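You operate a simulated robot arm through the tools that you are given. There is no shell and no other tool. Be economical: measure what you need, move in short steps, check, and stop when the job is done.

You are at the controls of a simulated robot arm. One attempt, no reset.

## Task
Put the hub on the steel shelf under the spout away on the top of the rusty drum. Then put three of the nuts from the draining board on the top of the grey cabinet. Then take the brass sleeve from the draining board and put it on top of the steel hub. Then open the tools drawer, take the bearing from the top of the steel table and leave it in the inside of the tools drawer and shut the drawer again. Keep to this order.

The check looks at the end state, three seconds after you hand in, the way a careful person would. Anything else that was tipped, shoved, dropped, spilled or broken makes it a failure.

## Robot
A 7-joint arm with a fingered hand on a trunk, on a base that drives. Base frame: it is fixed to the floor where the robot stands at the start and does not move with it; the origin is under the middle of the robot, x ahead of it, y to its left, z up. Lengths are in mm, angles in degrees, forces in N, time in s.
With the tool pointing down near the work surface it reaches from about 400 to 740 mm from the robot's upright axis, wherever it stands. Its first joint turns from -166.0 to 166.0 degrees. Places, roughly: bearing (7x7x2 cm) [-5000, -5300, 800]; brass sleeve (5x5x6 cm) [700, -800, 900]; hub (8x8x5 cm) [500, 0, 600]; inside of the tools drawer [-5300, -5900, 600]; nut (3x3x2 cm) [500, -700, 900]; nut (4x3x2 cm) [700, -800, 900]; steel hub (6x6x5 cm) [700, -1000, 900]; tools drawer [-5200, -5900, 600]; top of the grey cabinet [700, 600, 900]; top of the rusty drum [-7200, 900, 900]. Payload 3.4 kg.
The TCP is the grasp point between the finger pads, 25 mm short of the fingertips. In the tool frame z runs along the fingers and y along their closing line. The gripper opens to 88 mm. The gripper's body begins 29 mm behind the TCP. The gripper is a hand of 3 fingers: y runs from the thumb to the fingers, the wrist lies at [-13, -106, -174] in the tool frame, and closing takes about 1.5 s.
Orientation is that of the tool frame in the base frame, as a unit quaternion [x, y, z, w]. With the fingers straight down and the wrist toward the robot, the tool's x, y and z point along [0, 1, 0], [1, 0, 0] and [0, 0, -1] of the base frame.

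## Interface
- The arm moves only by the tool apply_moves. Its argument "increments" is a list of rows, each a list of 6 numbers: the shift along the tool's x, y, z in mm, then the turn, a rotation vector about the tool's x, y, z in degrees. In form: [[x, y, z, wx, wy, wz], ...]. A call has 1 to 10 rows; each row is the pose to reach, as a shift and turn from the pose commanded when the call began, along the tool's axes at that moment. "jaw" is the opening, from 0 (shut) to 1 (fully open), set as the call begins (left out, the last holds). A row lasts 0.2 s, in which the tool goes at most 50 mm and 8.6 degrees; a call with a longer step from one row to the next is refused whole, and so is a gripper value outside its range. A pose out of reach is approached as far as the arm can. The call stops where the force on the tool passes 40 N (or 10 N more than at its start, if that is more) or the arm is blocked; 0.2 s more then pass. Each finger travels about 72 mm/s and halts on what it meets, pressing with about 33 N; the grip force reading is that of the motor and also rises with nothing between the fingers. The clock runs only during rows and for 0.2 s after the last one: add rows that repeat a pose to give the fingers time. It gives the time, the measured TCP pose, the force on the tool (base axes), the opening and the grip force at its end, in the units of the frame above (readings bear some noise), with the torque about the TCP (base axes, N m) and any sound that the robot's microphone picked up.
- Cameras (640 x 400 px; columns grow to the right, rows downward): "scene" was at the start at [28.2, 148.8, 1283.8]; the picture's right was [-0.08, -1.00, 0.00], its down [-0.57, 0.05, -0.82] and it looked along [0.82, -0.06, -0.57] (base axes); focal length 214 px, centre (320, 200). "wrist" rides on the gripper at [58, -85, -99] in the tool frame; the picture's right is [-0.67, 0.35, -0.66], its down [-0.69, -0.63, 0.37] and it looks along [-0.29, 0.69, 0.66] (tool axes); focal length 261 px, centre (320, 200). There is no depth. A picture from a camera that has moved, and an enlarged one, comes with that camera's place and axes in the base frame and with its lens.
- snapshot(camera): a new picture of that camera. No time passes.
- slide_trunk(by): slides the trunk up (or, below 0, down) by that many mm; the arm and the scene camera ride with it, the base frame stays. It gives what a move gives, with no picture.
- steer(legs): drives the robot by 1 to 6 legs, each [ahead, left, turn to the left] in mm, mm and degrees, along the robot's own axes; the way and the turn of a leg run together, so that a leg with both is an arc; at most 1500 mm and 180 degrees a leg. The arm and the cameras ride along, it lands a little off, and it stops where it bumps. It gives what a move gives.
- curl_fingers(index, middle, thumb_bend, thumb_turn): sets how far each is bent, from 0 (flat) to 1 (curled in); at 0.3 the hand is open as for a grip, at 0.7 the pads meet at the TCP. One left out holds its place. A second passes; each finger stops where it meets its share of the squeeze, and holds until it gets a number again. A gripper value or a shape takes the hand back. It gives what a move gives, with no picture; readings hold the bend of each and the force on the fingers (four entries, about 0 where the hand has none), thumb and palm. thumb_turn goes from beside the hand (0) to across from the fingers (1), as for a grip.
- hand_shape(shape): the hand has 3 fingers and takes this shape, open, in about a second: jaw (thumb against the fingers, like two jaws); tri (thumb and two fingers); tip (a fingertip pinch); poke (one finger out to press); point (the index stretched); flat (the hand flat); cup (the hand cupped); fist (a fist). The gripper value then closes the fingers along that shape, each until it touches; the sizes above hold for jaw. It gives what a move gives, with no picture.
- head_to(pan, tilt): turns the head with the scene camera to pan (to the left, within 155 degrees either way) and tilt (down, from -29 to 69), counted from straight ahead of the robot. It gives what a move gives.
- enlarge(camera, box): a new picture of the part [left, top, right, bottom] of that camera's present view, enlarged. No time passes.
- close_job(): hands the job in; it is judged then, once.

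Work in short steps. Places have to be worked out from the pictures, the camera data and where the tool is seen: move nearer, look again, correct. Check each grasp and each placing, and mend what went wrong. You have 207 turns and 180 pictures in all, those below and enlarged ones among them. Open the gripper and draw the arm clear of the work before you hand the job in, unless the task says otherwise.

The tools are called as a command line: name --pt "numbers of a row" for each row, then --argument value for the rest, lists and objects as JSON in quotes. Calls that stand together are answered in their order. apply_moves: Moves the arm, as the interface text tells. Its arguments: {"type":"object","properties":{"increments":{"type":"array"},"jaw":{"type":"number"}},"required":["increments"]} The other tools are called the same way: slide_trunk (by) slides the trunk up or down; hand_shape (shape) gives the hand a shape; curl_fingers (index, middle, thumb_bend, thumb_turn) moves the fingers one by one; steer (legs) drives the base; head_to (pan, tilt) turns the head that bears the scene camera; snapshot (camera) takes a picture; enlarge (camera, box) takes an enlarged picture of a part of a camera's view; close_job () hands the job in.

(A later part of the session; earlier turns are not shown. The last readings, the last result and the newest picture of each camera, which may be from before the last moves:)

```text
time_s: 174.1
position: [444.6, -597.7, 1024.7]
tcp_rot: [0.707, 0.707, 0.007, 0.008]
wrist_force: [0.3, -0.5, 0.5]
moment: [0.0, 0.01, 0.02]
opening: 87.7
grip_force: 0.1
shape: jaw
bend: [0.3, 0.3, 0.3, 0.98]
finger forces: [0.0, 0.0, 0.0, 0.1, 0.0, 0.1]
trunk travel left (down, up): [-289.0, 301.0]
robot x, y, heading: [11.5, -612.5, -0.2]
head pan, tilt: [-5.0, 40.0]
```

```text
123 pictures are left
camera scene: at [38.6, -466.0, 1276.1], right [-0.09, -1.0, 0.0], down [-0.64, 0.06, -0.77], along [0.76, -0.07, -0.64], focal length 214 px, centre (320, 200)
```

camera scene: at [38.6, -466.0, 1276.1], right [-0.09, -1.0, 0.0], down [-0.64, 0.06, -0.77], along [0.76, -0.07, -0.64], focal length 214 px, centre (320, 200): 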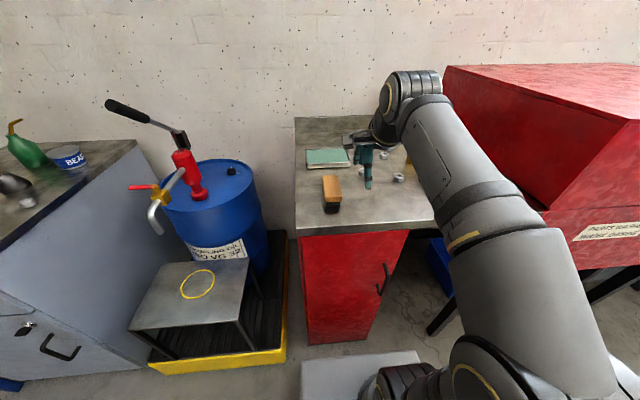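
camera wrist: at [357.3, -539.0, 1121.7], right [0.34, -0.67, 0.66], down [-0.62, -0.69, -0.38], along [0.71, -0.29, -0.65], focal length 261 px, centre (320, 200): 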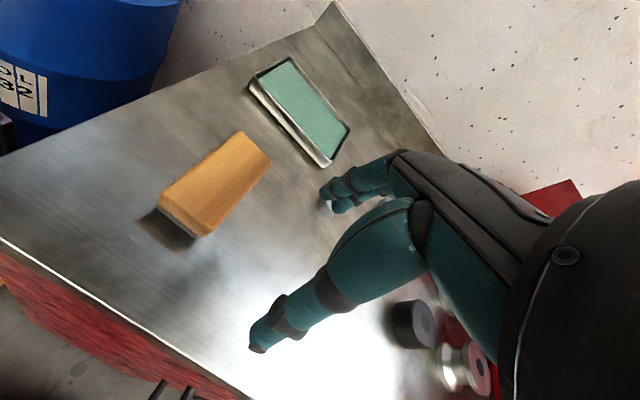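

I'll bring the hand over the second nut and look.

apply_moves --pt "-20 40 0 0 0 0" --pt "-40 80 0 0 0 0" --pt "-54 120 10 0 0 0" --pt "-54 140 45 0 0 0" --pt "-54 140 60 0 0 0" --pt "-54 140 60 0 0 0"

snapshot --camera "wrist"

enlarge --camera "scene" --box '[290, 120, 450, 220]'

```text
time_s: 175.5
position: [583.6, -652.1, 968.5]
tcp_rot: [0.708, 0.706, 0.007, 0.007]
wrist_force: [0.4, 0.4, 0.3]
moment: [0.02, 0.01, -0.01]
opening: 87.6
grip_force: 0.1
shape: jaw
bend: [0.3, 0.3, 0.3, 0.98]
finger forces: [0.0, 0.1, 0.0, 0.1, 0.0, 0.0]
trunk travel left (down, up): [-289.0, 301.0]
robot x, y, heading: [10.9, -617.4, 0.1]
head pan, tilt: [-5.0, 40.0]
```

```text
122 pictures are left
camera wrist: at [498.3, -592.9, 1066.1], right [0.34, -0.67, 0.66], down [-0.62, -0.69, -0.38], along [0.71, -0.29, -0.65], focal length 261 px, centre (320, 200)
```

wrist: 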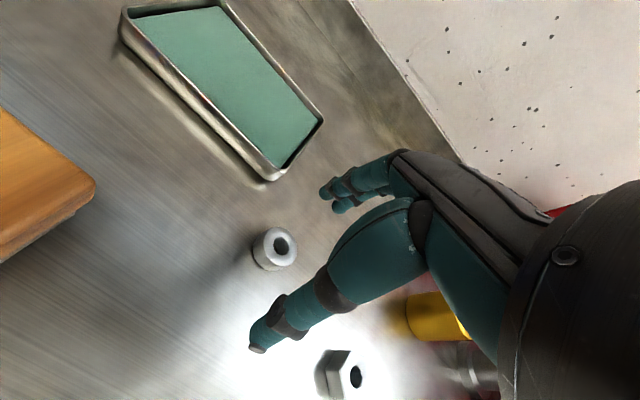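

```text
4.00 times, centred on (370, 170) of scene
camera zoom: at [38.7, -466.0, 1276.1], right [-0.09, -1.0, 0.0], down [-0.64, 0.06, -0.77], along [0.76, -0.07, -0.64], focal length 858 px, centre (120, 320)
```

zoom: 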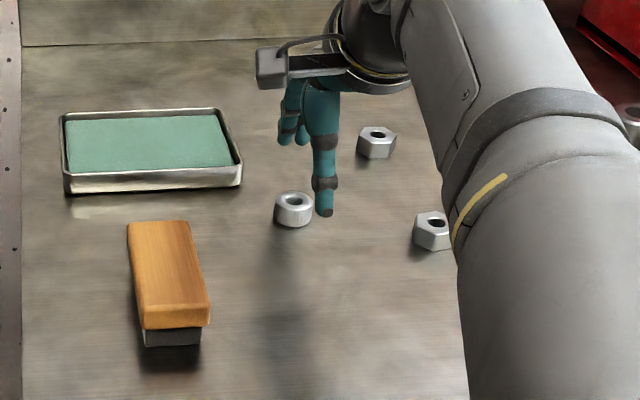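

The nut is at about (595,-650); the tray corner at (657,-617) stays clear. Descending to z≈932 and closing.

apply_moves --pt "0 10 10 0 0 0" --pt "0 10 22 0 0 0" --pt "0 10 32 0 0 0" --pt "0 10 35 0 0 0" --pt "0 10 35 0 0 0"

snapshot --camera "wrist"

```text
time_s: 176.7
position: [598.9, -651.0, 932.3]
tcp_rot: [0.707, 0.707, 0.007, 0.007]
wrist_force: [0.2, -0.2, -0.9]
moment: [0.03, 0.0, 0.01]
opening: 87.6
grip_force: 0.0
shape: jaw
bend: [0.3, 0.3, 0.3, 0.98]
finger forces: [0.0, 0.1, 0.0, 0.0, 0.0, 0.1]
trunk travel left (down, up): [-289.0, 301.0]
robot x, y, heading: [11.3, -608.1, 0.1]
head pan, tilt: [-5.0, 40.0]
```

```text
120 pictures are left
camera wrist: at [509.8, -592.8, 1029.8], right [0.34, -0.67, 0.66], down [-0.62, -0.69, -0.38], along [0.71, -0.29, -0.65], focal length 261 px, centre (320, 200)
```

wrist: 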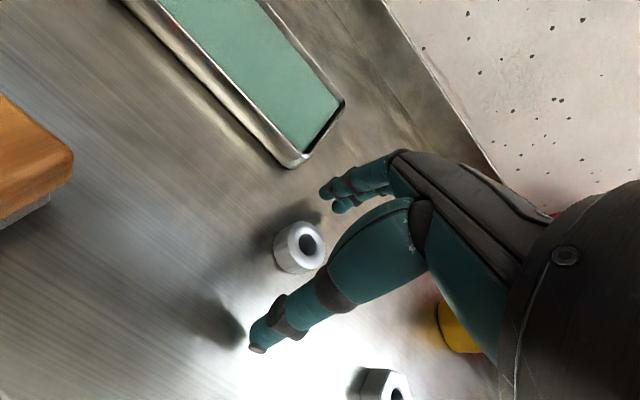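

Well aligned between the fingers. Closing.

apply_moves --pt "0 0 0 0 0 0" --pt "0 0 0 0 0 0" --pt "0 0 0 0 0 0" --pt "0 0 0 0 0 0" --pt "0 0 0 0 0 0" --pt "0 0 0 0 0 0" --pt "0 0 0 0 0 0" --pt "0 0 0 0 0 0" --jaw 0

apply_moves --pt "0 0 -20 0 0 0" --pt "0 0 -60 0 0 0" --pt "0 -30 -95 0 0 0" --pt "0 -75 -110 0 0 0" --pt "0 -120 -110 0 0 0" --pt "0 -165 -110 0 0 0" --pt "0 -165 -110 0 0 0"

snapshot --camera "wrist"

```text
time_s: 178.5
position: [596.0, -651.3, 932.7]
tcp_rot: [0.707, 0.707, 0.007, 0.008]
wrist_force: [0.6, -0.2, 0.1]
moment: [0.0, 0.02, -0.02]
opening: 22.8
grip_force: 33.2
shape: jaw
bend: [0.74, 0.58, 0.75, 1.0]
finger forces: [19.5, 9.8, 0.0, 0.0, 29.0, 0.0]
trunk travel left (down, up): [-289.0, 301.0]
robot x, y, heading: [13.1, -615.8, 0.2]
head pan, tilt: [-5.0, 40.0]
```

```text
time_s: 180.1
position: [430.9, -652.2, 1040.3]
tcp_rot: [0.707, 0.707, 0.007, 0.008]
wrist_force: [-0.5, 0.3, -0.7]
moment: [-0.01, -0.03, -0.02]
opening: 22.6
grip_force: 32.9
shape: jaw
bend: [0.74, 0.58, 0.75, 1.0]
finger forces: [19.7, 10.0, 0.1, 0.0, 29.0, 0.1]
trunk travel left (down, up): [-289.0, 301.0]
robot x, y, heading: [9.9, -613.8, -0.1]
head pan, tilt: [-5.0, 40.0]
```

```text
119 pictures are left
camera wrist: at [343.4, -593.1, 1137.2], right [0.34, -0.67, 0.66], down [-0.62, -0.69, -0.38], along [0.71, -0.29, -0.65], focal length 261 px, centre (320, 200)
```

wrist: 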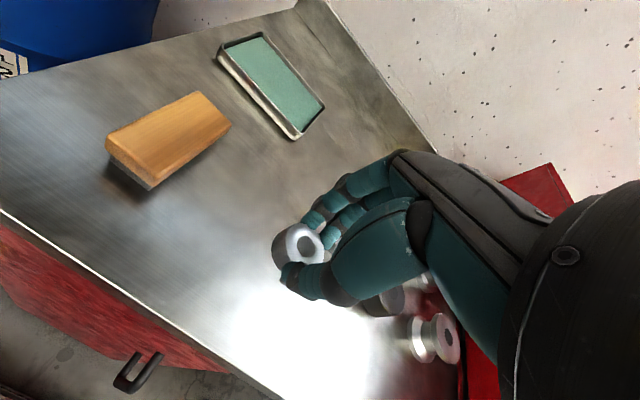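

Held. Driving to the cabinet with nut 2.

steer --legs '[[-160, 0, 0], [0, 990, 0], [150, 0, 0]]'

snapshot --camera "wrist"

```text
time_s: 187.3
position: [417.0, 345.6, 1040.9]
tcp_rot: [0.705, 0.709, 0.006, 0.008]
wrist_force: [0.1, -0.6, 0.2]
moment: [0.02, 0.01, 0.02]
opening: 22.5
grip_force: 33.4
shape: jaw
bend: [0.74, 0.58, 0.75, 1.0]
finger forces: [19.7, 10.0, 0.0, 0.1, 29.1, 0.0]
trunk travel left (down, up): [-289.0, 301.0]
robot x, y, heading: [-1.8, 380.3, 0.2]
head pan, tilt: [-5.0, 40.0]
```

```text
118 pictures are left
camera wrist: at [330.3, 403.6, 1137.1], right [0.34, -0.67, 0.66], down [-0.62, -0.69, -0.38], along [0.71, -0.28, -0.65], focal length 261 px, centre (320, 200)
```

wrist: 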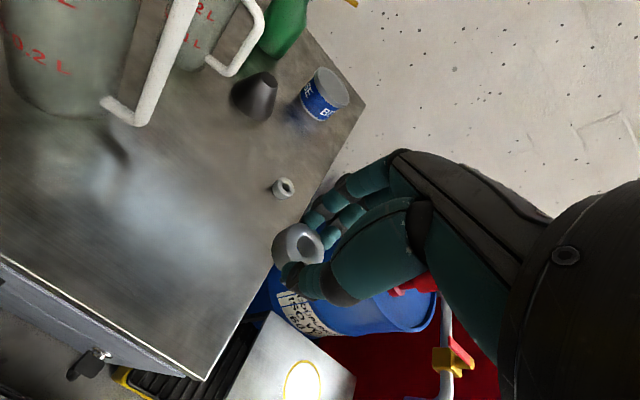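

Moving to (495,352) and lowering to just above contact height.

apply_moves --pt "6 40 0 0 0 0" --pt "6 78 10 0 0 0" --pt "6 78 55 0 0 0" --pt "6 78 100 0 0 0" --pt "6 78 130 0 0 0" --pt "6 78 145 0 0 0" --pt "6 78 150 0 0 0" --pt "6 78 152 0 0 0" --pt "6 78 153 0 0 0"

snapshot --camera "wrist"

```text
time_s: 189.3
position: [499.5, 351.8, 891.7]
tcp_rot: [0.705, 0.709, 0.008, 0.01]
wrist_force: [3.9, -0.5, 12.5]
moment: [-0.02, -0.15, -0.01]
opening: 22.6
grip_force: 32.5
shape: jaw
bend: [0.74, 0.58, 0.75, 1.0]
finger forces: [22.4, 12.7, 0.0, 0.1, 30.5, 0.0]
trunk travel left (down, up): [-289.0, 301.0]
robot x, y, heading: [-2.3, 381.3, 0.2]
head pan, tilt: [-5.0, 40.0]
```

```text
117 pictures are left
camera wrist: at [411.5, 409.4, 987.9], right [0.33, -0.67, 0.67], down [-0.62, -0.69, -0.38], along [0.71, -0.28, -0.64], focal length 261 px, centre (320, 200)
```

wrist: 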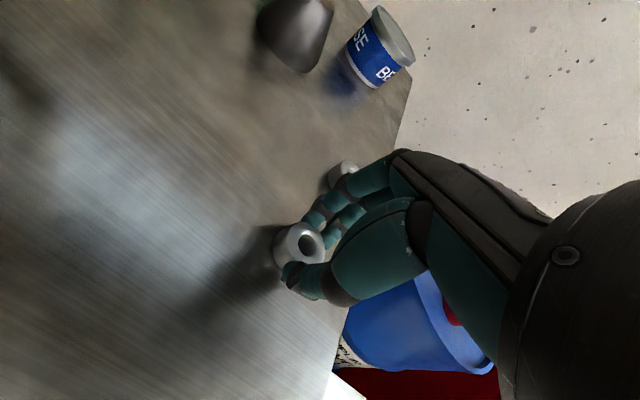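

Contact at 12 N. I'll open partially (to stay away from nut 1) and rise.

apply_moves --pt "0 0 -1 0 0 0" --pt "0 0 -1 0 0 0" --pt "0 0 -1 0 0 0" --pt "0 0 -1 0 0 0" --pt "0 0 -1 0 0 0" --jaw 0.75

snapshot --camera "wrist"

```text
time_s: 190.5
position: [498.9, 352.1, 889.1]
tcp_rot: [0.706, 0.709, 0.007, 0.008]
wrist_force: [0.2, 0.2, -0.1]
moment: [0.0, -0.03, 0.04]
opening: 66.1
grip_force: 0.2
shape: jaw
bend: [0.27, 0.36, 0.54, 0.99]
finger forces: [0.0, 0.1, 0.0, 0.0, 0.0, 0.0]
trunk travel left (down, up): [-289.0, 301.0]
robot x, y, heading: [-1.6, 383.3, 0.2]
head pan, tilt: [-5.0, 40.0]
```

```text
116 pictures are left
camera wrist: at [411.6, 409.7, 987.4], right [0.34, -0.67, 0.66], down [-0.62, -0.69, -0.38], along [0.71, -0.28, -0.65], focal length 261 px, centre (320, 200)
```

wrist: 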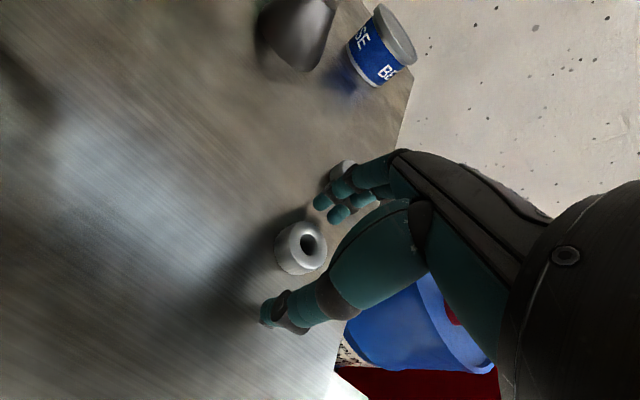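

Nut 2 is free and flat. Rising, retracting, and driving back for the third, with a check picture.

apply_moves --pt "0 0 -30 0 0 0" --pt "0 0 -70 0 0 0" --pt "0 0 -110 0 0 0" --pt "0 -30 -140 0 0 0" --pt "0 -70 -150 0 0 0" --pt "0 -70 -150 0 0 0"

snapshot --camera "wrist"

steer --legs '[[-150, 0, 0], [0, -1080, 0], [170, 0, 0]]'

snapshot --camera "wrist"

```text
time_s: 191.9
position: [427.9, 350.8, 1038.2]
tcp_rot: [0.705, 0.709, 0.007, 0.007]
wrist_force: [0.3, -0.1, -1.0]
moment: [-0.01, 0.01, 0.0]
opening: 65.9
grip_force: 0.0
shape: jaw
bend: [0.27, 0.36, 0.54, 0.99]
finger forces: [0.1, 0.0, 0.0, 0.1, 0.0, 0.0]
trunk travel left (down, up): [-289.0, 301.0]
robot x, y, heading: [-2.9, 382.6, -0.1]
head pan, tilt: [-5.0, 40.0]
```

```text
115 pictures are left
camera wrist: at [340.8, 408.8, 1135.3], right [0.34, -0.67, 0.66], down [-0.62, -0.69, -0.38], along [0.71, -0.28, -0.65], focal length 261 px, centre (320, 200)
```

wrist: 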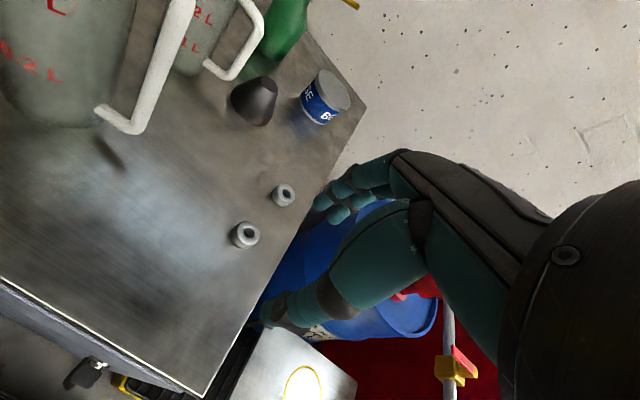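

```text
time_s: 199.3
position: [461.7, -687.8, 1037.1]
tcp_rot: [0.699, 0.715, 0.006, 0.008]
wrist_force: [0.2, 0.1, -0.9]
moment: [0.0, 0.0, 0.0]
opening: 65.8
grip_force: 0.0
shape: jaw
bend: [0.27, 0.36, 0.54, 0.99]
finger forces: [0.0, 0.0, 0.1, 0.0, 0.1, 0.0]
trunk travel left (down, up): [-289.0, 301.0]
robot x, y, heading: [35.4, -663.3, 1.3]
head pan, tilt: [-5.0, 40.0]
```

```text
114 pictures are left
camera wrist: at [374.3, -630.5, 1135.1], right [0.35, -0.66, 0.66], down [-0.61, -0.7, -0.38], along [0.71, -0.27, -0.65], focal length 261 px, centre (320, 200)
```

wrist: 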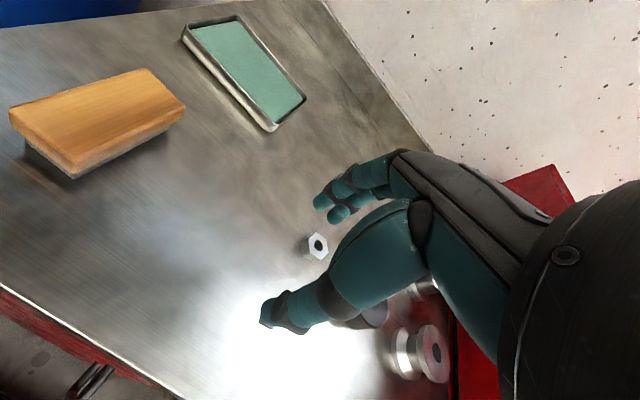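

The robot is at x=35 with a heading of 1.3°. The hex nut is at about (559,-748); I'll move above it with the hand fully open.

apply_moves --pt "-20 30 0 0 0 0" --pt "-40 62 0 0 0 0" --pt "-63 93 10 0 0 0" --pt "-63 96 50 0 0 0" --pt "-63 96 80 0 0 0" --pt "-63 96 80 0 0 0" --jaw 1

snapshot --camera "wrist"

```text
time_s: 200.7
position: [562.7, -747.0, 959.0]
tcp_rot: [0.699, 0.715, 0.007, 0.008]
wrist_force: [0.1, -0.4, 0.0]
moment: [-0.04, -0.03, -0.01]
opening: 87.8
grip_force: 0.3
shape: jaw
bend: [0.3, 0.3, 0.3, 0.98]
finger forces: [0.1, 0.1, 0.1, 0.0, 0.1, 0.0]
trunk travel left (down, up): [-289.0, 301.0]
robot x, y, heading: [34.6, -664.2, 1.0]
head pan, tilt: [-5.0, 40.0]
```

```text
113 pictures are left
camera wrist: at [474.1, -691.2, 1056.2], right [0.35, -0.66, 0.66], down [-0.61, -0.7, -0.38], along [0.71, -0.27, -0.65], focal length 261 px, centre (320, 200)
```

wrist: 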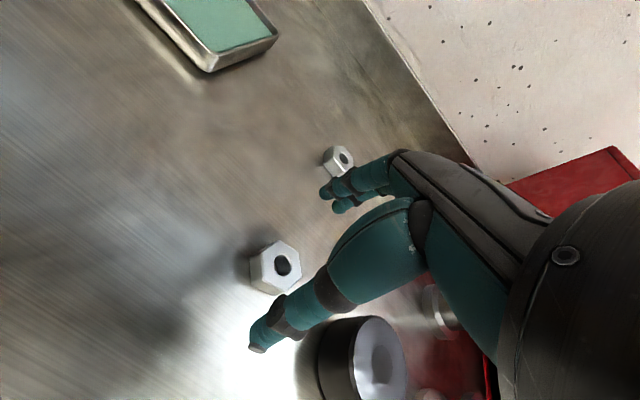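

The nut centre is at (556,-747). Correcting by 5 mm, descending and closing.

apply_moves --pt "0 -5 10 0 0 0" --pt "0 -5 20 0 0 0" --pt "0 -5 26 0 0 0" --pt "0 -5 26 0 0 0"

apply_moves --pt "0 0 0 0 0 0" --pt "0 0 0 0 0 0" --pt "0 0 0 0 0 0" --pt "0 0 0 0 0 0" --pt "0 0 0 0 0 0" --pt "0 0 0 0 0 0" --pt "0 0 0 0 0 0" --pt "0 0 0 0 0 0" --jaw 0

snapshot --camera "wrist"

```text
time_s: 201.7
position: [556.0, -747.3, 933.2]
tcp_rot: [0.7, 0.715, 0.007, 0.007]
wrist_force: [1.1, -0.8, 0.5]
moment: [0.0, 0.01, 0.04]
opening: 87.9
grip_force: 0.1
shape: jaw
bend: [0.3, 0.3, 0.3, 0.98]
finger forces: [0.0, 0.0, 0.0, 0.1, 0.0, 0.0]
trunk travel left (down, up): [-289.0, 301.0]
robot x, y, heading: [33.3, -667.2, 1.2]
head pan, tilt: [-5.0, 40.0]
```

```text
time_s: 203.5
position: [557.4, -747.8, 933.8]
tcp_rot: [0.699, 0.715, 0.007, 0.008]
wrist_force: [0.0, 0.3, 0.3]
moment: [-0.02, -0.02, -0.01]
opening: 24.8
grip_force: 32.7
shape: jaw
bend: [0.74, 0.54, 0.74, 1.0]
finger forces: [19.4, 10.2, 0.0, 0.0, 29.5, 0.0]
trunk travel left (down, up): [-289.0, 301.0]
robot x, y, heading: [32.7, -663.0, 1.3]
head pan, tilt: [-5.0, 40.0]
```

```text
112 pictures are left
camera wrist: at [469.3, -691.4, 1030.4], right [0.35, -0.66, 0.66], down [-0.61, -0.7, -0.38], along [0.71, -0.27, -0.65], focal length 261 px, centre (320, 200)
```

wrist: 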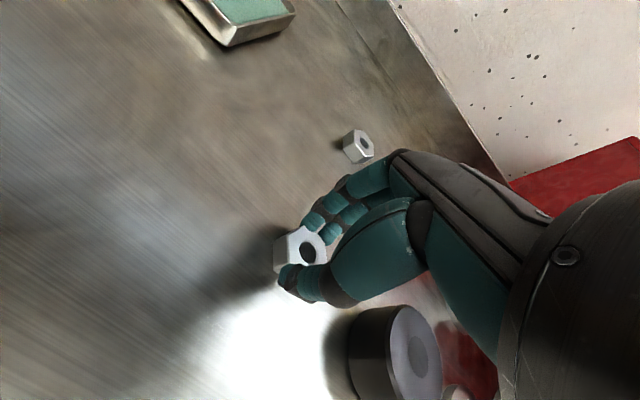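

Gripped. Lift, retract, and drive to the cabinet, correcting the heading.

apply_moves --pt "0 0 -20 0 0 0" --pt "0 0 -60 0 0 0" --pt "0 -30 -95 0 0 0" --pt "0 -75 -108 0 0 0" --pt "0 -115 -108 0 0 0" --pt "0 -115 -108 0 0 0"

steer --legs '[[-190, 0, -1.3], [0, 1090, 0], [150, 0, 0]]'

snapshot --camera "wrist"

```text
time_s: 204.9
position: [442.3, -752.7, 1039.8]
tcp_rot: [0.699, 0.715, 0.007, 0.009]
wrist_force: [-0.8, -0.9, -0.7]
moment: [0.0, -0.01, -0.02]
opening: 25.2
grip_force: 33.0
shape: jaw
bend: [0.74, 0.54, 0.74, 1.0]
finger forces: [19.5, 10.1, 0.0, 0.0, 29.6, 0.0]
trunk travel left (down, up): [-289.0, 301.0]
robot x, y, heading: [34.6, -664.3, 1.1]
head pan, tilt: [-5.0, 40.0]
```

```text
time_s: 212.7
position: [408.3, 333.1, 1038.3]
tcp_rot: [0.709, 0.705, 0.008, 0.008]
wrist_force: [0.0, 0.6, -0.7]
moment: [0.03, 0.03, 0.0]
opening: 25.2
grip_force: 33.1
shape: jaw
bend: [0.74, 0.54, 0.74, 1.0]
finger forces: [19.5, 10.0, 0.0, 0.0, 29.5, 0.0]
trunk travel left (down, up): [-289.0, 301.0]
robot x, y, heading: [-1.6, 432.2, -0.4]
head pan, tilt: [-5.0, 40.0]
```

```text
111 pictures are left
camera wrist: at [321.3, 391.6, 1136.7], right [0.33, -0.67, 0.66], down [-0.63, -0.68, -0.38], along [0.71, -0.29, -0.65], focal length 261 px, centre (320, 200)
```

wrist: 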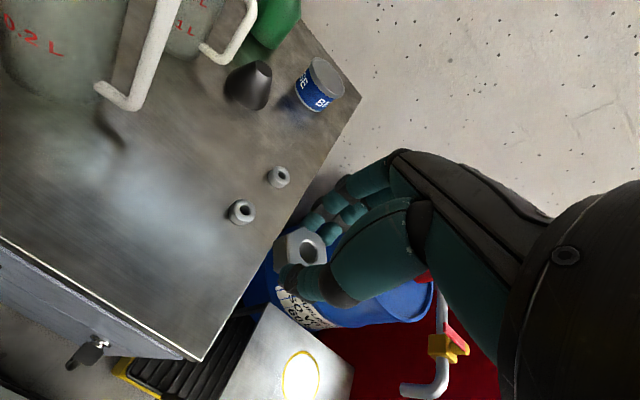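

Nuts 1 and 2 are visible, undisturbed. Placing nut 3 at (416,355).

apply_moves --pt "22 8 0 0 0 0" --pt "22 8 45 0 0 0" --pt "22 8 90 0 0 0" --pt "22 8 125 0 0 0" --pt "22 8 140 0 0 0" --pt "22 8 145 0 0 0" --pt "22 8 147 0 0 0" --pt "22 8 149 0 0 0"

snapshot --camera "wrist"

```text
time_s: 214.5
position: [418.6, 354.7, 891.9]
tcp_rot: [0.71, 0.704, 0.007, 0.01]
wrist_force: [-2.3, 0.4, 10.2]
moment: [0.02, 0.05, 0.01]
opening: 24.9
grip_force: 33.4
shape: jaw
bend: [0.74, 0.54, 0.74, 1.0]
finger forces: [19.8, 10.3, 0.0, 0.0, 32.1, 0.1]
trunk travel left (down, up): [-289.0, 301.0]
robot x, y, heading: [5.7, 432.0, -0.5]
head pan, tilt: [-5.0, 40.0]
```

```text
110 pictures are left
camera wrist: at [331.9, 413.6, 989.0], right [0.33, -0.67, 0.67], down [-0.63, -0.68, -0.38], along [0.71, -0.29, -0.64], focal length 261 px, centre (320, 200)
```

wrist: 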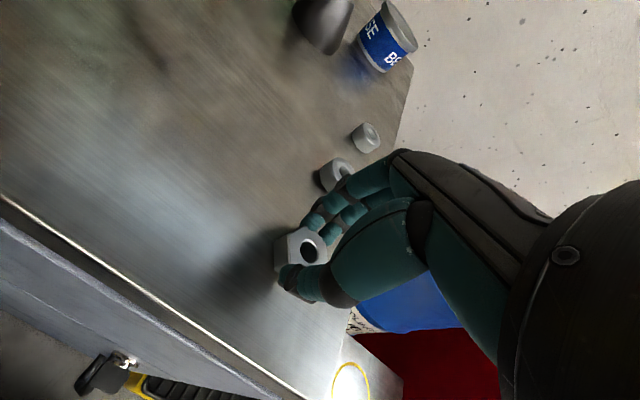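

Nut 3 is in contact. Partial open, check, then rise.

apply_moves --pt "0 0 -1 0 0 0" --pt "0 0 -1 0 0 0" --pt "0 0 -1 0 0 0" --pt "0 0 -1 0 0 0" --pt "0 0 -1 0 0 0" --jaw 0.75

apply_moves --pt "0 0 -30 0 0 0" --pt "0 0 -70 0 0 0" --pt "0 0 -110 0 0 0" --pt "0 0 -150 0 0 0" --pt "0 0 -150 0 0 0"

snapshot --camera "wrist"

snapshot --camera "scene"

```text
time_s: 215.7
position: [419.1, 355.2, 891.8]
tcp_rot: [0.71, 0.704, 0.007, 0.008]
wrist_force: [0.3, -0.1, 0.2]
moment: [0.03, -0.02, 0.0]
opening: 65.4
grip_force: 0.0
shape: jaw
bend: [0.27, 0.36, 0.54, 0.99]
finger forces: [0.0, 0.1, 0.1, 0.0, 0.0, 0.0]
trunk travel left (down, up): [-289.0, 301.0]
robot x, y, heading: [2.7, 431.7, -0.5]
head pan, tilt: [-5.0, 40.0]
```

```text
time_s: 216.9
position: [416.9, 352.5, 1039.9]
tcp_rot: [0.71, 0.704, 0.007, 0.007]
wrist_force: [-0.8, 0.3, 0.5]
moment: [-0.01, 0.0, 0.01]
opening: 65.7
grip_force: 0.0
shape: jaw
bend: [0.27, 0.36, 0.54, 0.99]
finger forces: [0.0, 0.0, 0.1, 0.0, 0.0, 0.0]
trunk travel left (down, up): [-289.0, 301.0]
robot x, y, heading: [1.4, 433.5, -0.5]
head pan, tilt: [-5.0, 40.0]
```

```text
109 pictures are left
camera wrist: at [329.9, 412.1, 1137.8], right [0.33, -0.67, 0.66], down [-0.63, -0.68, -0.38], along [0.71, -0.29, -0.65], focal length 261 px, centre (320, 200)
```

wrist: 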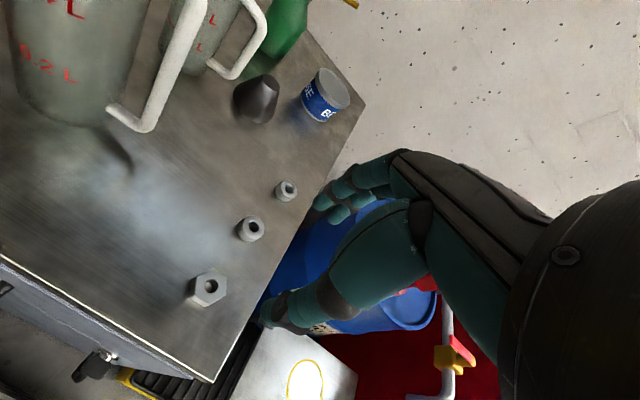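

```text
108 pictures are left
camera scene: at [28.3, 580.2, 1276.1], right [-0.1, -1.0, 0.0], down [-0.64, 0.06, -0.77], along [0.76, -0.07, -0.64], focal length 214 px, centre (320, 200)
```

scene: 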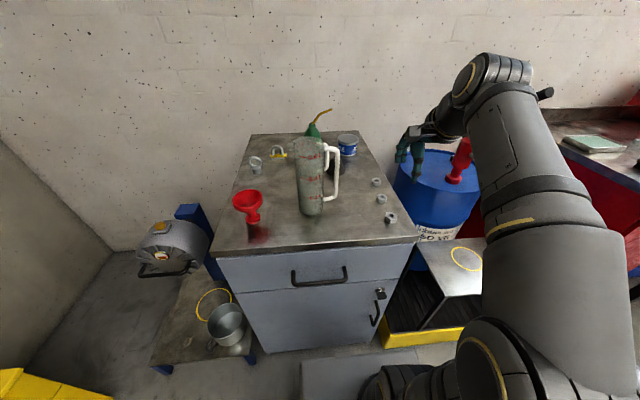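

All three nuts stand on the cabinet. Next is the brass sleeve. I'll raise the trunk 150 mm so the arm stays well away from full stretch, then drive to the right.

slide_trunk --by 150

steer --legs '[[-150, 0, 0.4], [0, -1290, 0], [170, 0, 0]]'

snapshot --camera "scene"

snapshot --camera "wrist"

```text
time_s: 218.6
position: [417.1, 352.2, 1189.0]
tcp_rot: [0.71, 0.704, 0.007, 0.008]
wrist_force: [-0.4, -0.1, -0.8]
moment: [0.0, 0.01, -0.01]
opening: 65.8
grip_force: 0.1
shape: jaw
bend: [0.27, 0.36, 0.54, 0.99]
finger forces: [0.0, 0.0, 0.0, 0.0, 0.0, 0.0]
trunk travel left (down, up): [-439.0, 151.0]
robot x, y, heading: [1.8, 429.6, -0.5]
head pan, tilt: [-5.0, 40.0]
```

```text
time_s: 227.1
position: [462.9, -910.7, 1190.5]
tcp_rot: [0.696, 0.718, 0.007, 0.007]
wrist_force: [0.3, 0.0, 0.2]
moment: [-0.01, -0.03, 0.01]
opening: 65.8
grip_force: 0.0
shape: jaw
bend: [0.27, 0.36, 0.54, 0.99]
finger forces: [0.0, 0.0, 0.1, 0.1, 0.1, 0.1]
trunk travel left (down, up): [-439.0, 151.0]
robot x, y, heading: [46.4, -847.9, 1.7]
head pan, tilt: [-5.0, 40.0]
```

```text
107 pictures are left
camera scene: at [65.1, -698.9, 1426.1], right [-0.06, -1.0, 0.0], down [-0.64, 0.04, -0.77], along [0.76, -0.04, -0.64], focal length 214 px, centre (320, 200)
```

scene: 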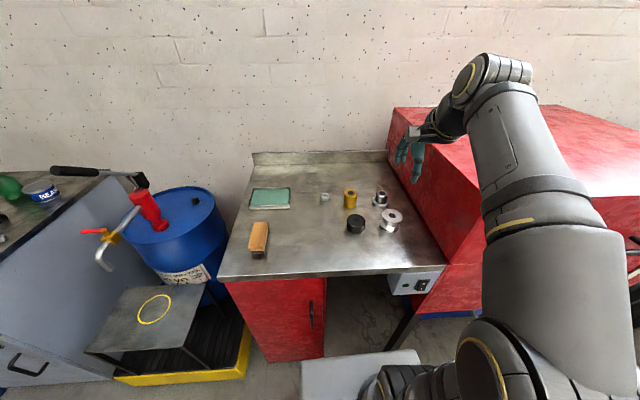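

```text
106 pictures are left
camera wrist: at [373.3, -854.9, 1287.4], right [0.36, -0.66, 0.66], down [-0.6, -0.71, -0.38], along [0.72, -0.26, -0.65], focal length 261 px, centre (320, 200)
```

wrist: 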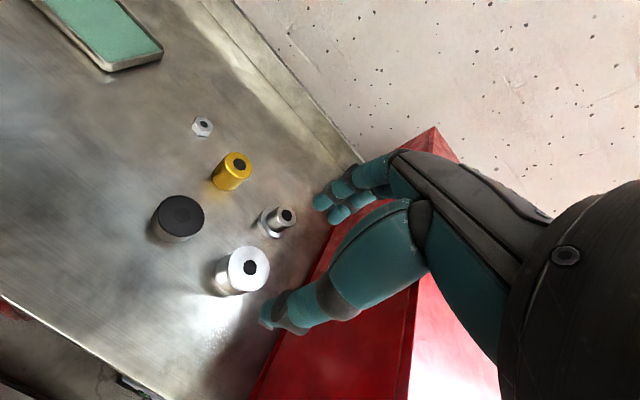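

I'll enlarge both views to fix sleeve and steel hub positions and the washer wall's distance.

enlarge --camera "scene" --box '[300, 150, 460, 250]'

enlarge --camera "wrist" --box '[140, 100, 340, 310]'

```text
4.00 times, centred on (380, 200) of scene
camera zoom: at [65.1, -698.9, 1426.1], right [-0.06, -1.0, 0.0], down [-0.64, 0.04, -0.77], along [0.76, -0.04, -0.64], focal length 858 px, centre (80, 200)
```

zoom: 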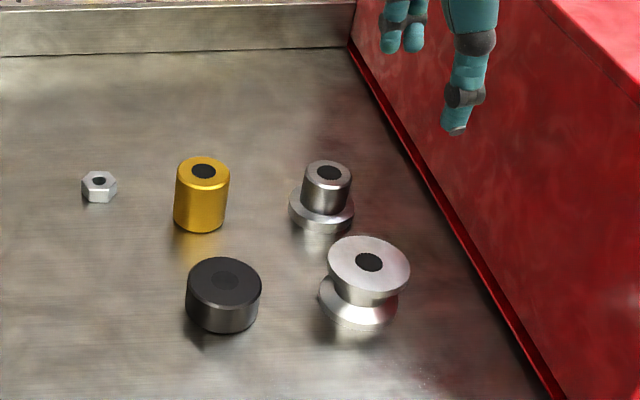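

```text
1.90 times, centred on (240, 205) of wrist
camera zoom: at [373.3, -854.9, 1287.4], right [0.36, -0.66, 0.66], down [-0.6, -0.71, -0.38], along [0.72, -0.26, -0.65], focal length 496 px, centre (472, 190)
```

zoom: 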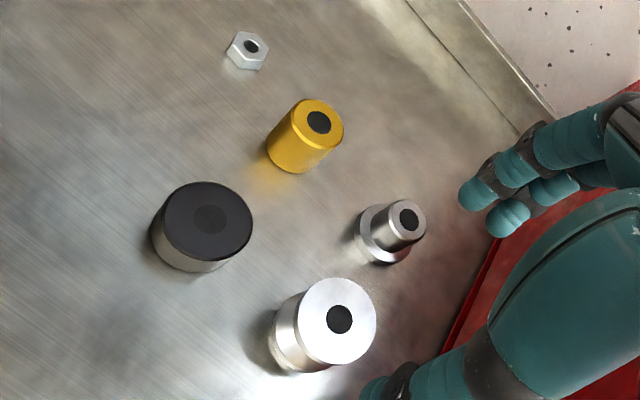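

Sleeve: (649,-838), top z≈965, board at ≈905. Steel hub: (652,-951), boss top ≈955 with a 45 mm boss. The washer wall is at y≈-1064. Moving above the sleeve with the hand open.

apply_moves --pt "12 38 10 0 0 0" --pt "24 76 20 0 0 0" --pt "36 114 30 0 0 0" --pt "50 150 45 0 0 0" --pt "67 180 70 0 0 0" --pt "67 188 110 0 0 0" --pt "67 188 150 0 0 0" --pt "67 188 170 0 0 0" --pt "67 188 170 0 0 0" --jaw 1

snapshot --camera "wrist"

enlarge --camera "scene" --box '[300, 120, 460, 250]'

```text
time_s: 229.1
position: [649.4, -837.5, 1023.1]
tcp_rot: [0.695, 0.719, 0.007, 0.008]
wrist_force: [0.1, -0.2, 0.5]
moment: [0.01, -0.04, 0.03]
opening: 87.5
grip_force: 0.1
shape: jaw
bend: [0.3, 0.3, 0.3, 0.98]
finger forces: [0.0, 0.1, 0.0, 0.0, 0.0, 0.0]
trunk travel left (down, up): [-439.0, 151.0]
robot x, y, heading: [43.6, -848.5, 2.0]
head pan, tilt: [-5.0, 40.0]
```

```text
103 pictures are left
camera wrist: at [561.6, -781.4, 1121.1], right [0.36, -0.66, 0.66], down [-0.6, -0.71, -0.38], along [0.72, -0.26, -0.65], focal length 261 px, centre (320, 200)
```

wrist: 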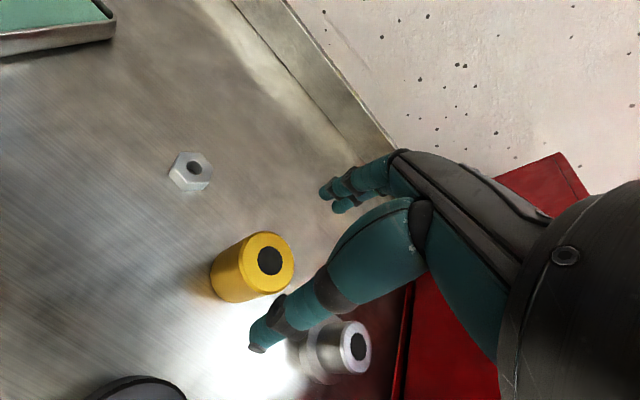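

```text
3.08 times, centred on (380, 185) of scene
camera zoom: at [64.8, -698.9, 1426.1], right [-0.06, -1.0, 0.0], down [-0.64, 0.04, -0.77], along [0.76, -0.04, -0.64], focal length 660 px, centre (135, 246)
```

zoom: 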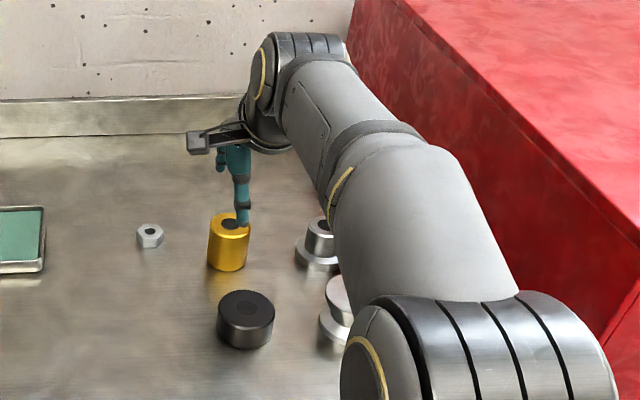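

Aligned with the sleeve. Descending to z≈944 and closing.

apply_moves --pt "1 2 20 0 0 0" --pt "1 2 40 0 0 0" --pt "1 2 60 0 0 0" --pt "1 2 79 0 0 0" --pt "1 2 79 0 0 0"

snapshot --camera "wrist"

```text
time_s: 230.3
position: [655.3, -835.8, 942.7]
tcp_rot: [0.696, 0.718, 0.007, 0.008]
wrist_force: [0.1, 0.8, 0.5]
moment: [0.0, 0.03, 0.01]
opening: 87.6
grip_force: 0.1
shape: jaw
bend: [0.3, 0.3, 0.3, 0.98]
finger forces: [0.0, 0.0, 0.1, 0.1, 0.0, 0.0]
trunk travel left (down, up): [-439.0, 151.0]
robot x, y, heading: [48.0, -844.7, 2.0]
head pan, tilt: [-5.0, 40.0]
```

```text
101 pictures are left
camera wrist: at [565.5, -780.4, 1040.7], right [0.36, -0.66, 0.66], down [-0.6, -0.71, -0.38], along [0.72, -0.26, -0.65], focal length 261 px, centre (320, 200)
```

wrist: 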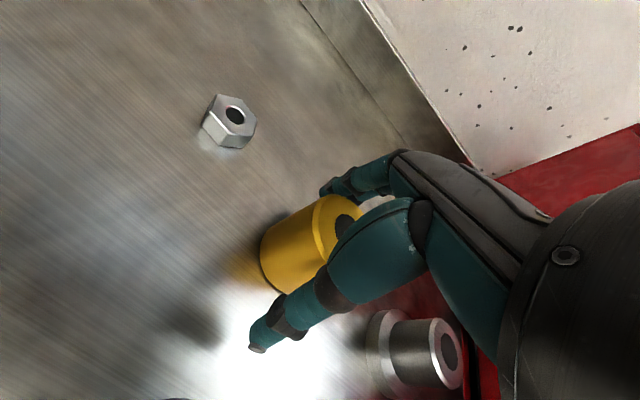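

The sleeve stands between thumb and fingers. Closing.

apply_moves --pt "0 0 0 0 0 0" --pt "0 0 0 0 0 0" --pt "0 0 0 0 0 0" --pt "0 0 0 0 0 0" --pt "0 0 0 0 0 0" --pt "0 0 0 0 0 0" --pt "0 0 0 0 0 0" --jaw 0

apply_moves --pt "0 0 -15 0 0 0" --pt "0 0 -40 0 0 0" --pt "0 0 -70 0 0 0" --pt "0 0 -90 0 0 0" --pt "0 0 -90 0 0 0"

snapshot --camera "wrist"

enlarge --camera "scene" --box '[300, 120, 460, 250]'

```text
time_s: 231.9
position: [653.7, -835.4, 941.9]
tcp_rot: [0.695, 0.719, 0.007, 0.008]
wrist_force: [-0.4, 0.5, 1.2]
moment: [0.03, 0.04, 0.0]
opening: 39.5
grip_force: 33.0
shape: jaw
bend: [0.74, 0.42, 0.73, 1.0]
finger forces: [18.5, 10.3, 0.0, 0.0, 29.2, 0.1]
trunk travel left (down, up): [-439.0, 151.0]
robot x, y, heading: [42.7, -845.5, 1.7]
head pan, tilt: [-5.0, 40.0]
```

```text
time_s: 233.1
position: [651.6, -834.9, 1032.7]
tcp_rot: [0.696, 0.718, 0.006, 0.008]
wrist_force: [0.3, 0.4, -3.6]
moment: [0.04, 0.01, -0.02]
opening: 39.6
grip_force: 32.6
shape: jaw
bend: [0.74, 0.42, 0.73, 1.0]
finger forces: [18.5, 10.5, 0.0, 0.0, 29.1, 0.1]
trunk travel left (down, up): [-439.0, 151.0]
robot x, y, heading: [44.7, -850.2, 1.8]
head pan, tilt: [-5.0, 40.0]
```

```text
100 pictures are left
camera wrist: at [564.1, -779.6, 1131.0], right [0.36, -0.66, 0.66], down [-0.6, -0.71, -0.38], along [0.72, -0.26, -0.65], focal length 261 px, centre (320, 200)
```

wrist: 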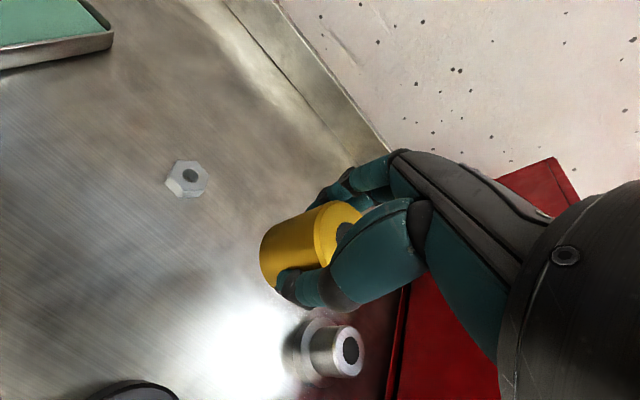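

```text
3.08 times, centred on (380, 185) of scene
camera zoom: at [65.2, -698.9, 1426.1], right [-0.06, -1.0, 0.0], down [-0.64, 0.04, -0.77], along [0.76, -0.04, -0.64], focal length 660 px, centre (135, 246)
```

zoom: 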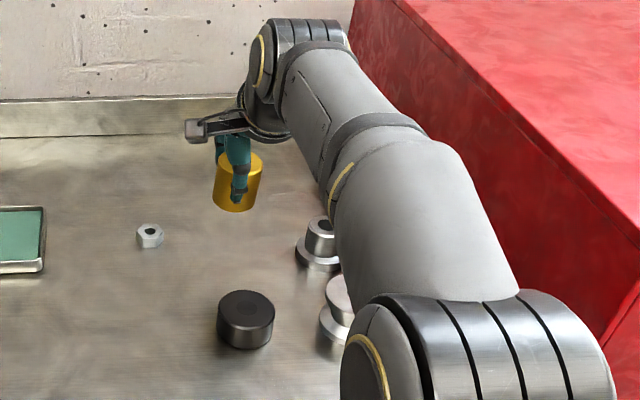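

The sleeve is held. I'll carry it 112 mm right, over the steel hub, keeping 40 mm clearance, then compare the alignment from both cameras.

apply_moves --pt "-38 0 0 0 0 0" --pt "-76 -1 0 0 0 0" --pt "-112 -1 0 0 0 0" --pt "-112 -1 0 0 0 0"

snapshot --camera "wrist"

enlarge --camera "scene" --box '[300, 120, 460, 250]'

```text
time_s: 234.1
position: [655.8, -947.8, 1035.2]
tcp_rot: [0.695, 0.719, 0.007, 0.007]
wrist_force: [0.7, -0.1, -4.5]
moment: [0.03, 0.01, 0.0]
opening: 39.6
grip_force: 33.0
shape: jaw
bend: [0.74, 0.42, 0.73, 1.0]
finger forces: [18.3, 10.7, 0.0, 0.0, 29.5, 0.0]
trunk travel left (down, up): [-439.0, 151.0]
robot x, y, heading: [42.2, -846.3, 1.8]
head pan, tilt: [-5.0, 40.0]
```

```text
98 pictures are left
camera wrist: at [566.6, -892.2, 1131.8], right [0.36, -0.66, 0.66], down [-0.6, -0.71, -0.38], along [0.72, -0.26, -0.65], focal length 261 px, centre (320, 200)
```

wrist: 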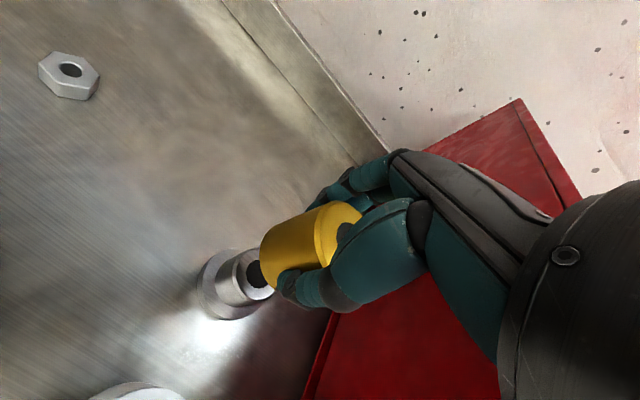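

```text
3.08 times, centred on (380, 185) of scene
camera zoom: at [65.3, -699.2, 1426.1], right [-0.06, -1.0, 0.0], down [-0.64, 0.04, -0.77], along [0.76, -0.04, -0.64], focal length 660 px, centre (135, 246)
```

zoom: 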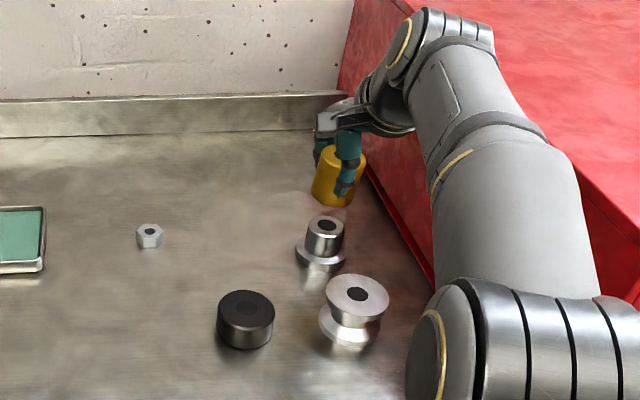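

I'll enlarge the wrist view on sleeve and hub to measure the offset.

enlarge --camera "wrist" --box '[180, 180, 380, 340]'

enlarge --camera "scene" --box '[355, 145, 415, 190]'

```text
2.50 times, centred on (280, 260) of wrist
camera zoom: at [566.6, -892.2, 1131.8], right [0.36, -0.66, 0.66], down [-0.6, -0.71, -0.38], along [0.72, -0.26, -0.65], focal length 652 px, centre (420, 50)
```

zoom: 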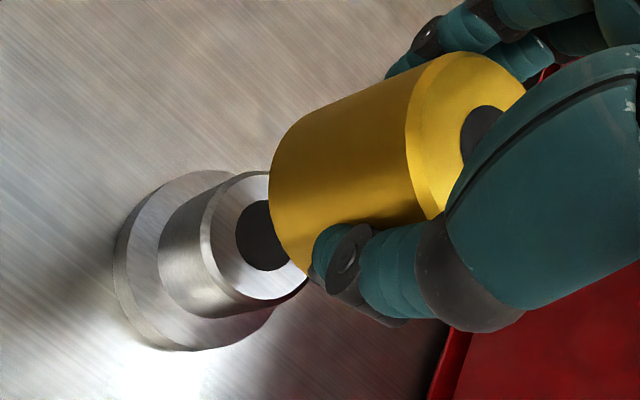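

```text
8.89 times, centred on (385, 168) of scene
camera zoom: at [65.3, -699.2, 1426.1], right [-0.06, -1.0, 0.0], down [-0.64, 0.04, -0.77], along [0.76, -0.04, -0.64], focal length 1906 px, centre (-258, 489)
```

zoom: 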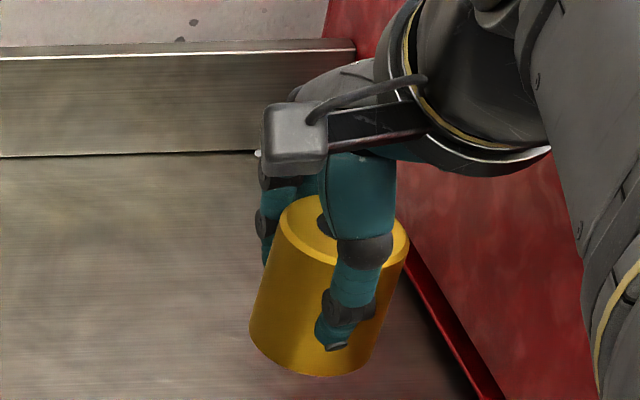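

Projecting the sleeve's bottom rim gives about (655,-950), and the hub top is about (656..658,-951). Alignment is within 3 mm. I'll lower 28 mm with a 1 mm correction and re-check.

apply_moves --pt "-1 1 10 0 0 0" --pt "-1 1 20 0 0 0" --pt "-1 1 28 0 0 0" --pt "-1 1 28 0 0 0"

enlarge --camera "wrist" --box '[180, 180, 380, 340]'

enlarge --camera "scene" --box '[355, 150, 415, 195]'

```text
time_s: 235.1
position: [656.6, -948.2, 1006.2]
tcp_rot: [0.696, 0.718, 0.006, 0.007]
wrist_force: [0.0, 0.2, -3.8]
moment: [0.04, -0.01, -0.02]
opening: 39.7
grip_force: 33.0
shape: jaw
bend: [0.74, 0.42, 0.73, 1.0]
finger forces: [18.4, 10.8, 0.1, 0.0, 29.5, 0.0]
trunk travel left (down, up): [-439.0, 151.0]
robot x, y, heading: [42.5, -847.4, 1.8]
head pan, tilt: [-5.0, 40.0]
```

```text
2.50 times, centred on (280, 260) of wrist
camera zoom: at [568.3, -894.1, 1103.2], right [0.36, -0.66, 0.66], down [-0.6, -0.71, -0.38], along [0.72, -0.26, -0.65], focal length 652 px, centre (420, 50)
```

zoom: 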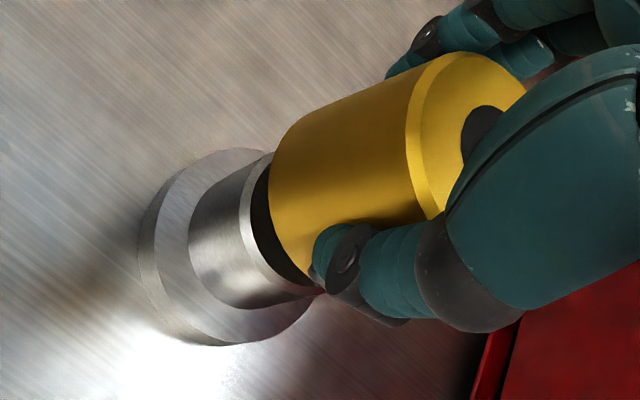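

```text
8.89 times, centred on (385, 172) of scene
camera zoom: at [65.3, -699.1, 1426.1], right [-0.06, -1.0, 0.0], down [-0.64, 0.04, -0.77], along [0.76, -0.04, -0.64], focal length 1906 px, centre (-258, 444)
```

zoom: 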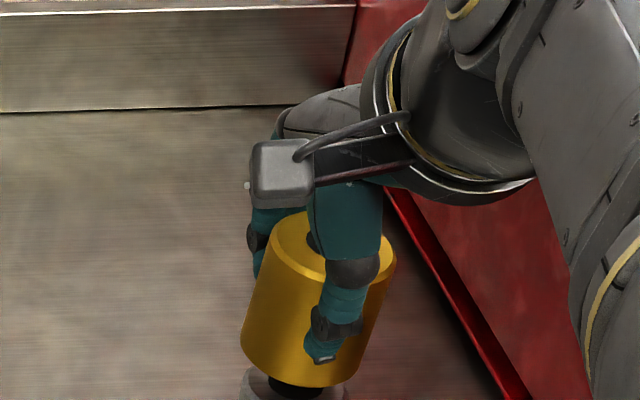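

Both views show sleeve and hub aligned within about 1–2 mm. Lowering in small steps until contact.

apply_moves --pt "0 0 6 0 0 0" --pt "0 0 10 0 0 0" --pt "0 0 12 0 0 0" --pt "0 0 14 0 0 0" --pt "0 0 16 0 0 0"

enlarge --camera "wrist" --box '[180, 180, 380, 340]'

```text
time_s: 236.3
position: [656.4, -950.4, 990.9]
tcp_rot: [0.695, 0.719, 0.006, 0.008]
wrist_force: [-1.3, 1.0, -1.0]
moment: [0.01, 0.01, 0.0]
opening: 39.7
grip_force: 33.1
shape: jaw
bend: [0.74, 0.42, 0.73, 1.0]
finger forces: [18.4, 10.9, 0.1, 0.1, 29.6, 0.0]
trunk travel left (down, up): [-439.0, 151.0]
robot x, y, heading: [46.2, -846.1, 1.5]
head pan, tilt: [-5.0, 40.0]
```

```text
2.50 times, centred on (280, 260) of wrist
camera zoom: at [568.2, -894.0, 1088.0], right [0.36, -0.66, 0.66], down [-0.6, -0.71, -0.38], along [0.72, -0.26, -0.65], focal length 652 px, centre (420, 50)
```

zoom: 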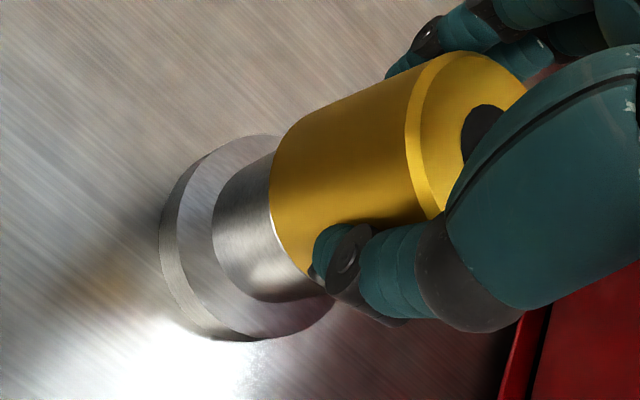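

Contact begins (the weight is off the wrist), and the boss looks centred under the sleeve. One more millimetre, then open.

apply_moves --pt "0 0 1 0 0 0" --pt "0 0 1 0 0 0"

apply_moves --pt "0 0 0 0 0 0" --pt "0 0 0 0 0 0" --pt "0 0 0 0 0 0" --pt "0 0 0 0 0 0" --pt "0 0 0 0 0 0" --jaw 1

snapshot --camera "wrist"

```text
time_s: 236.9
position: [657.2, -948.6, 989.8]
tcp_rot: [0.695, 0.719, 0.006, 0.009]
wrist_force: [0.8, 1.2, 3.0]
moment: [0.05, 0.0, -0.02]
opening: 39.5
grip_force: 33.0
shape: jaw
bend: [0.74, 0.42, 0.73, 1.0]
finger forces: [18.9, 11.0, 0.1, 0.1, 29.6, 0.1]
trunk travel left (down, up): [-439.0, 151.0]
robot x, y, heading: [43.6, -850.5, 1.6]
head pan, tilt: [-5.0, 40.0]
```

```text
time_s: 238.1
position: [657.6, -949.9, 989.9]
tcp_rot: [0.695, 0.719, 0.008, 0.008]
wrist_force: [0.6, -0.3, 0.0]
moment: [-0.01, 0.0, 0.0]
opening: 87.5
grip_force: 0.1
shape: jaw
bend: [0.3, 0.3, 0.3, 0.98]
finger forces: [0.0, 0.0, 0.1, 0.1, 0.0, 0.0]
trunk travel left (down, up): [-439.0, 151.0]
robot x, y, heading: [46.4, -849.4, 1.8]
head pan, tilt: [-5.0, 40.0]
```

```text
91 pictures are left
camera wrist: at [568.2, -894.3, 1087.1], right [0.36, -0.66, 0.66], down [-0.6, -0.71, -0.38], along [0.72, -0.26, -0.65], focal length 261 px, centre (320, 200)
```

wrist: 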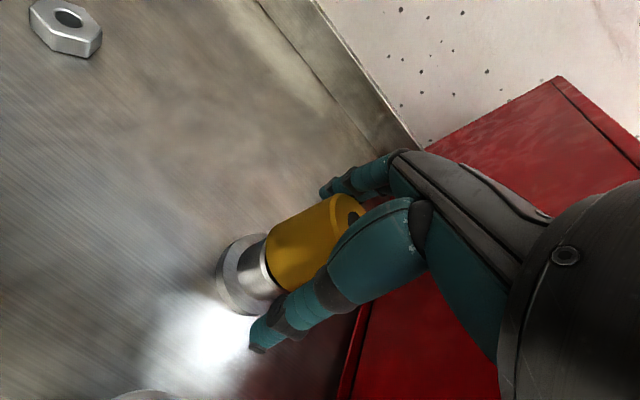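

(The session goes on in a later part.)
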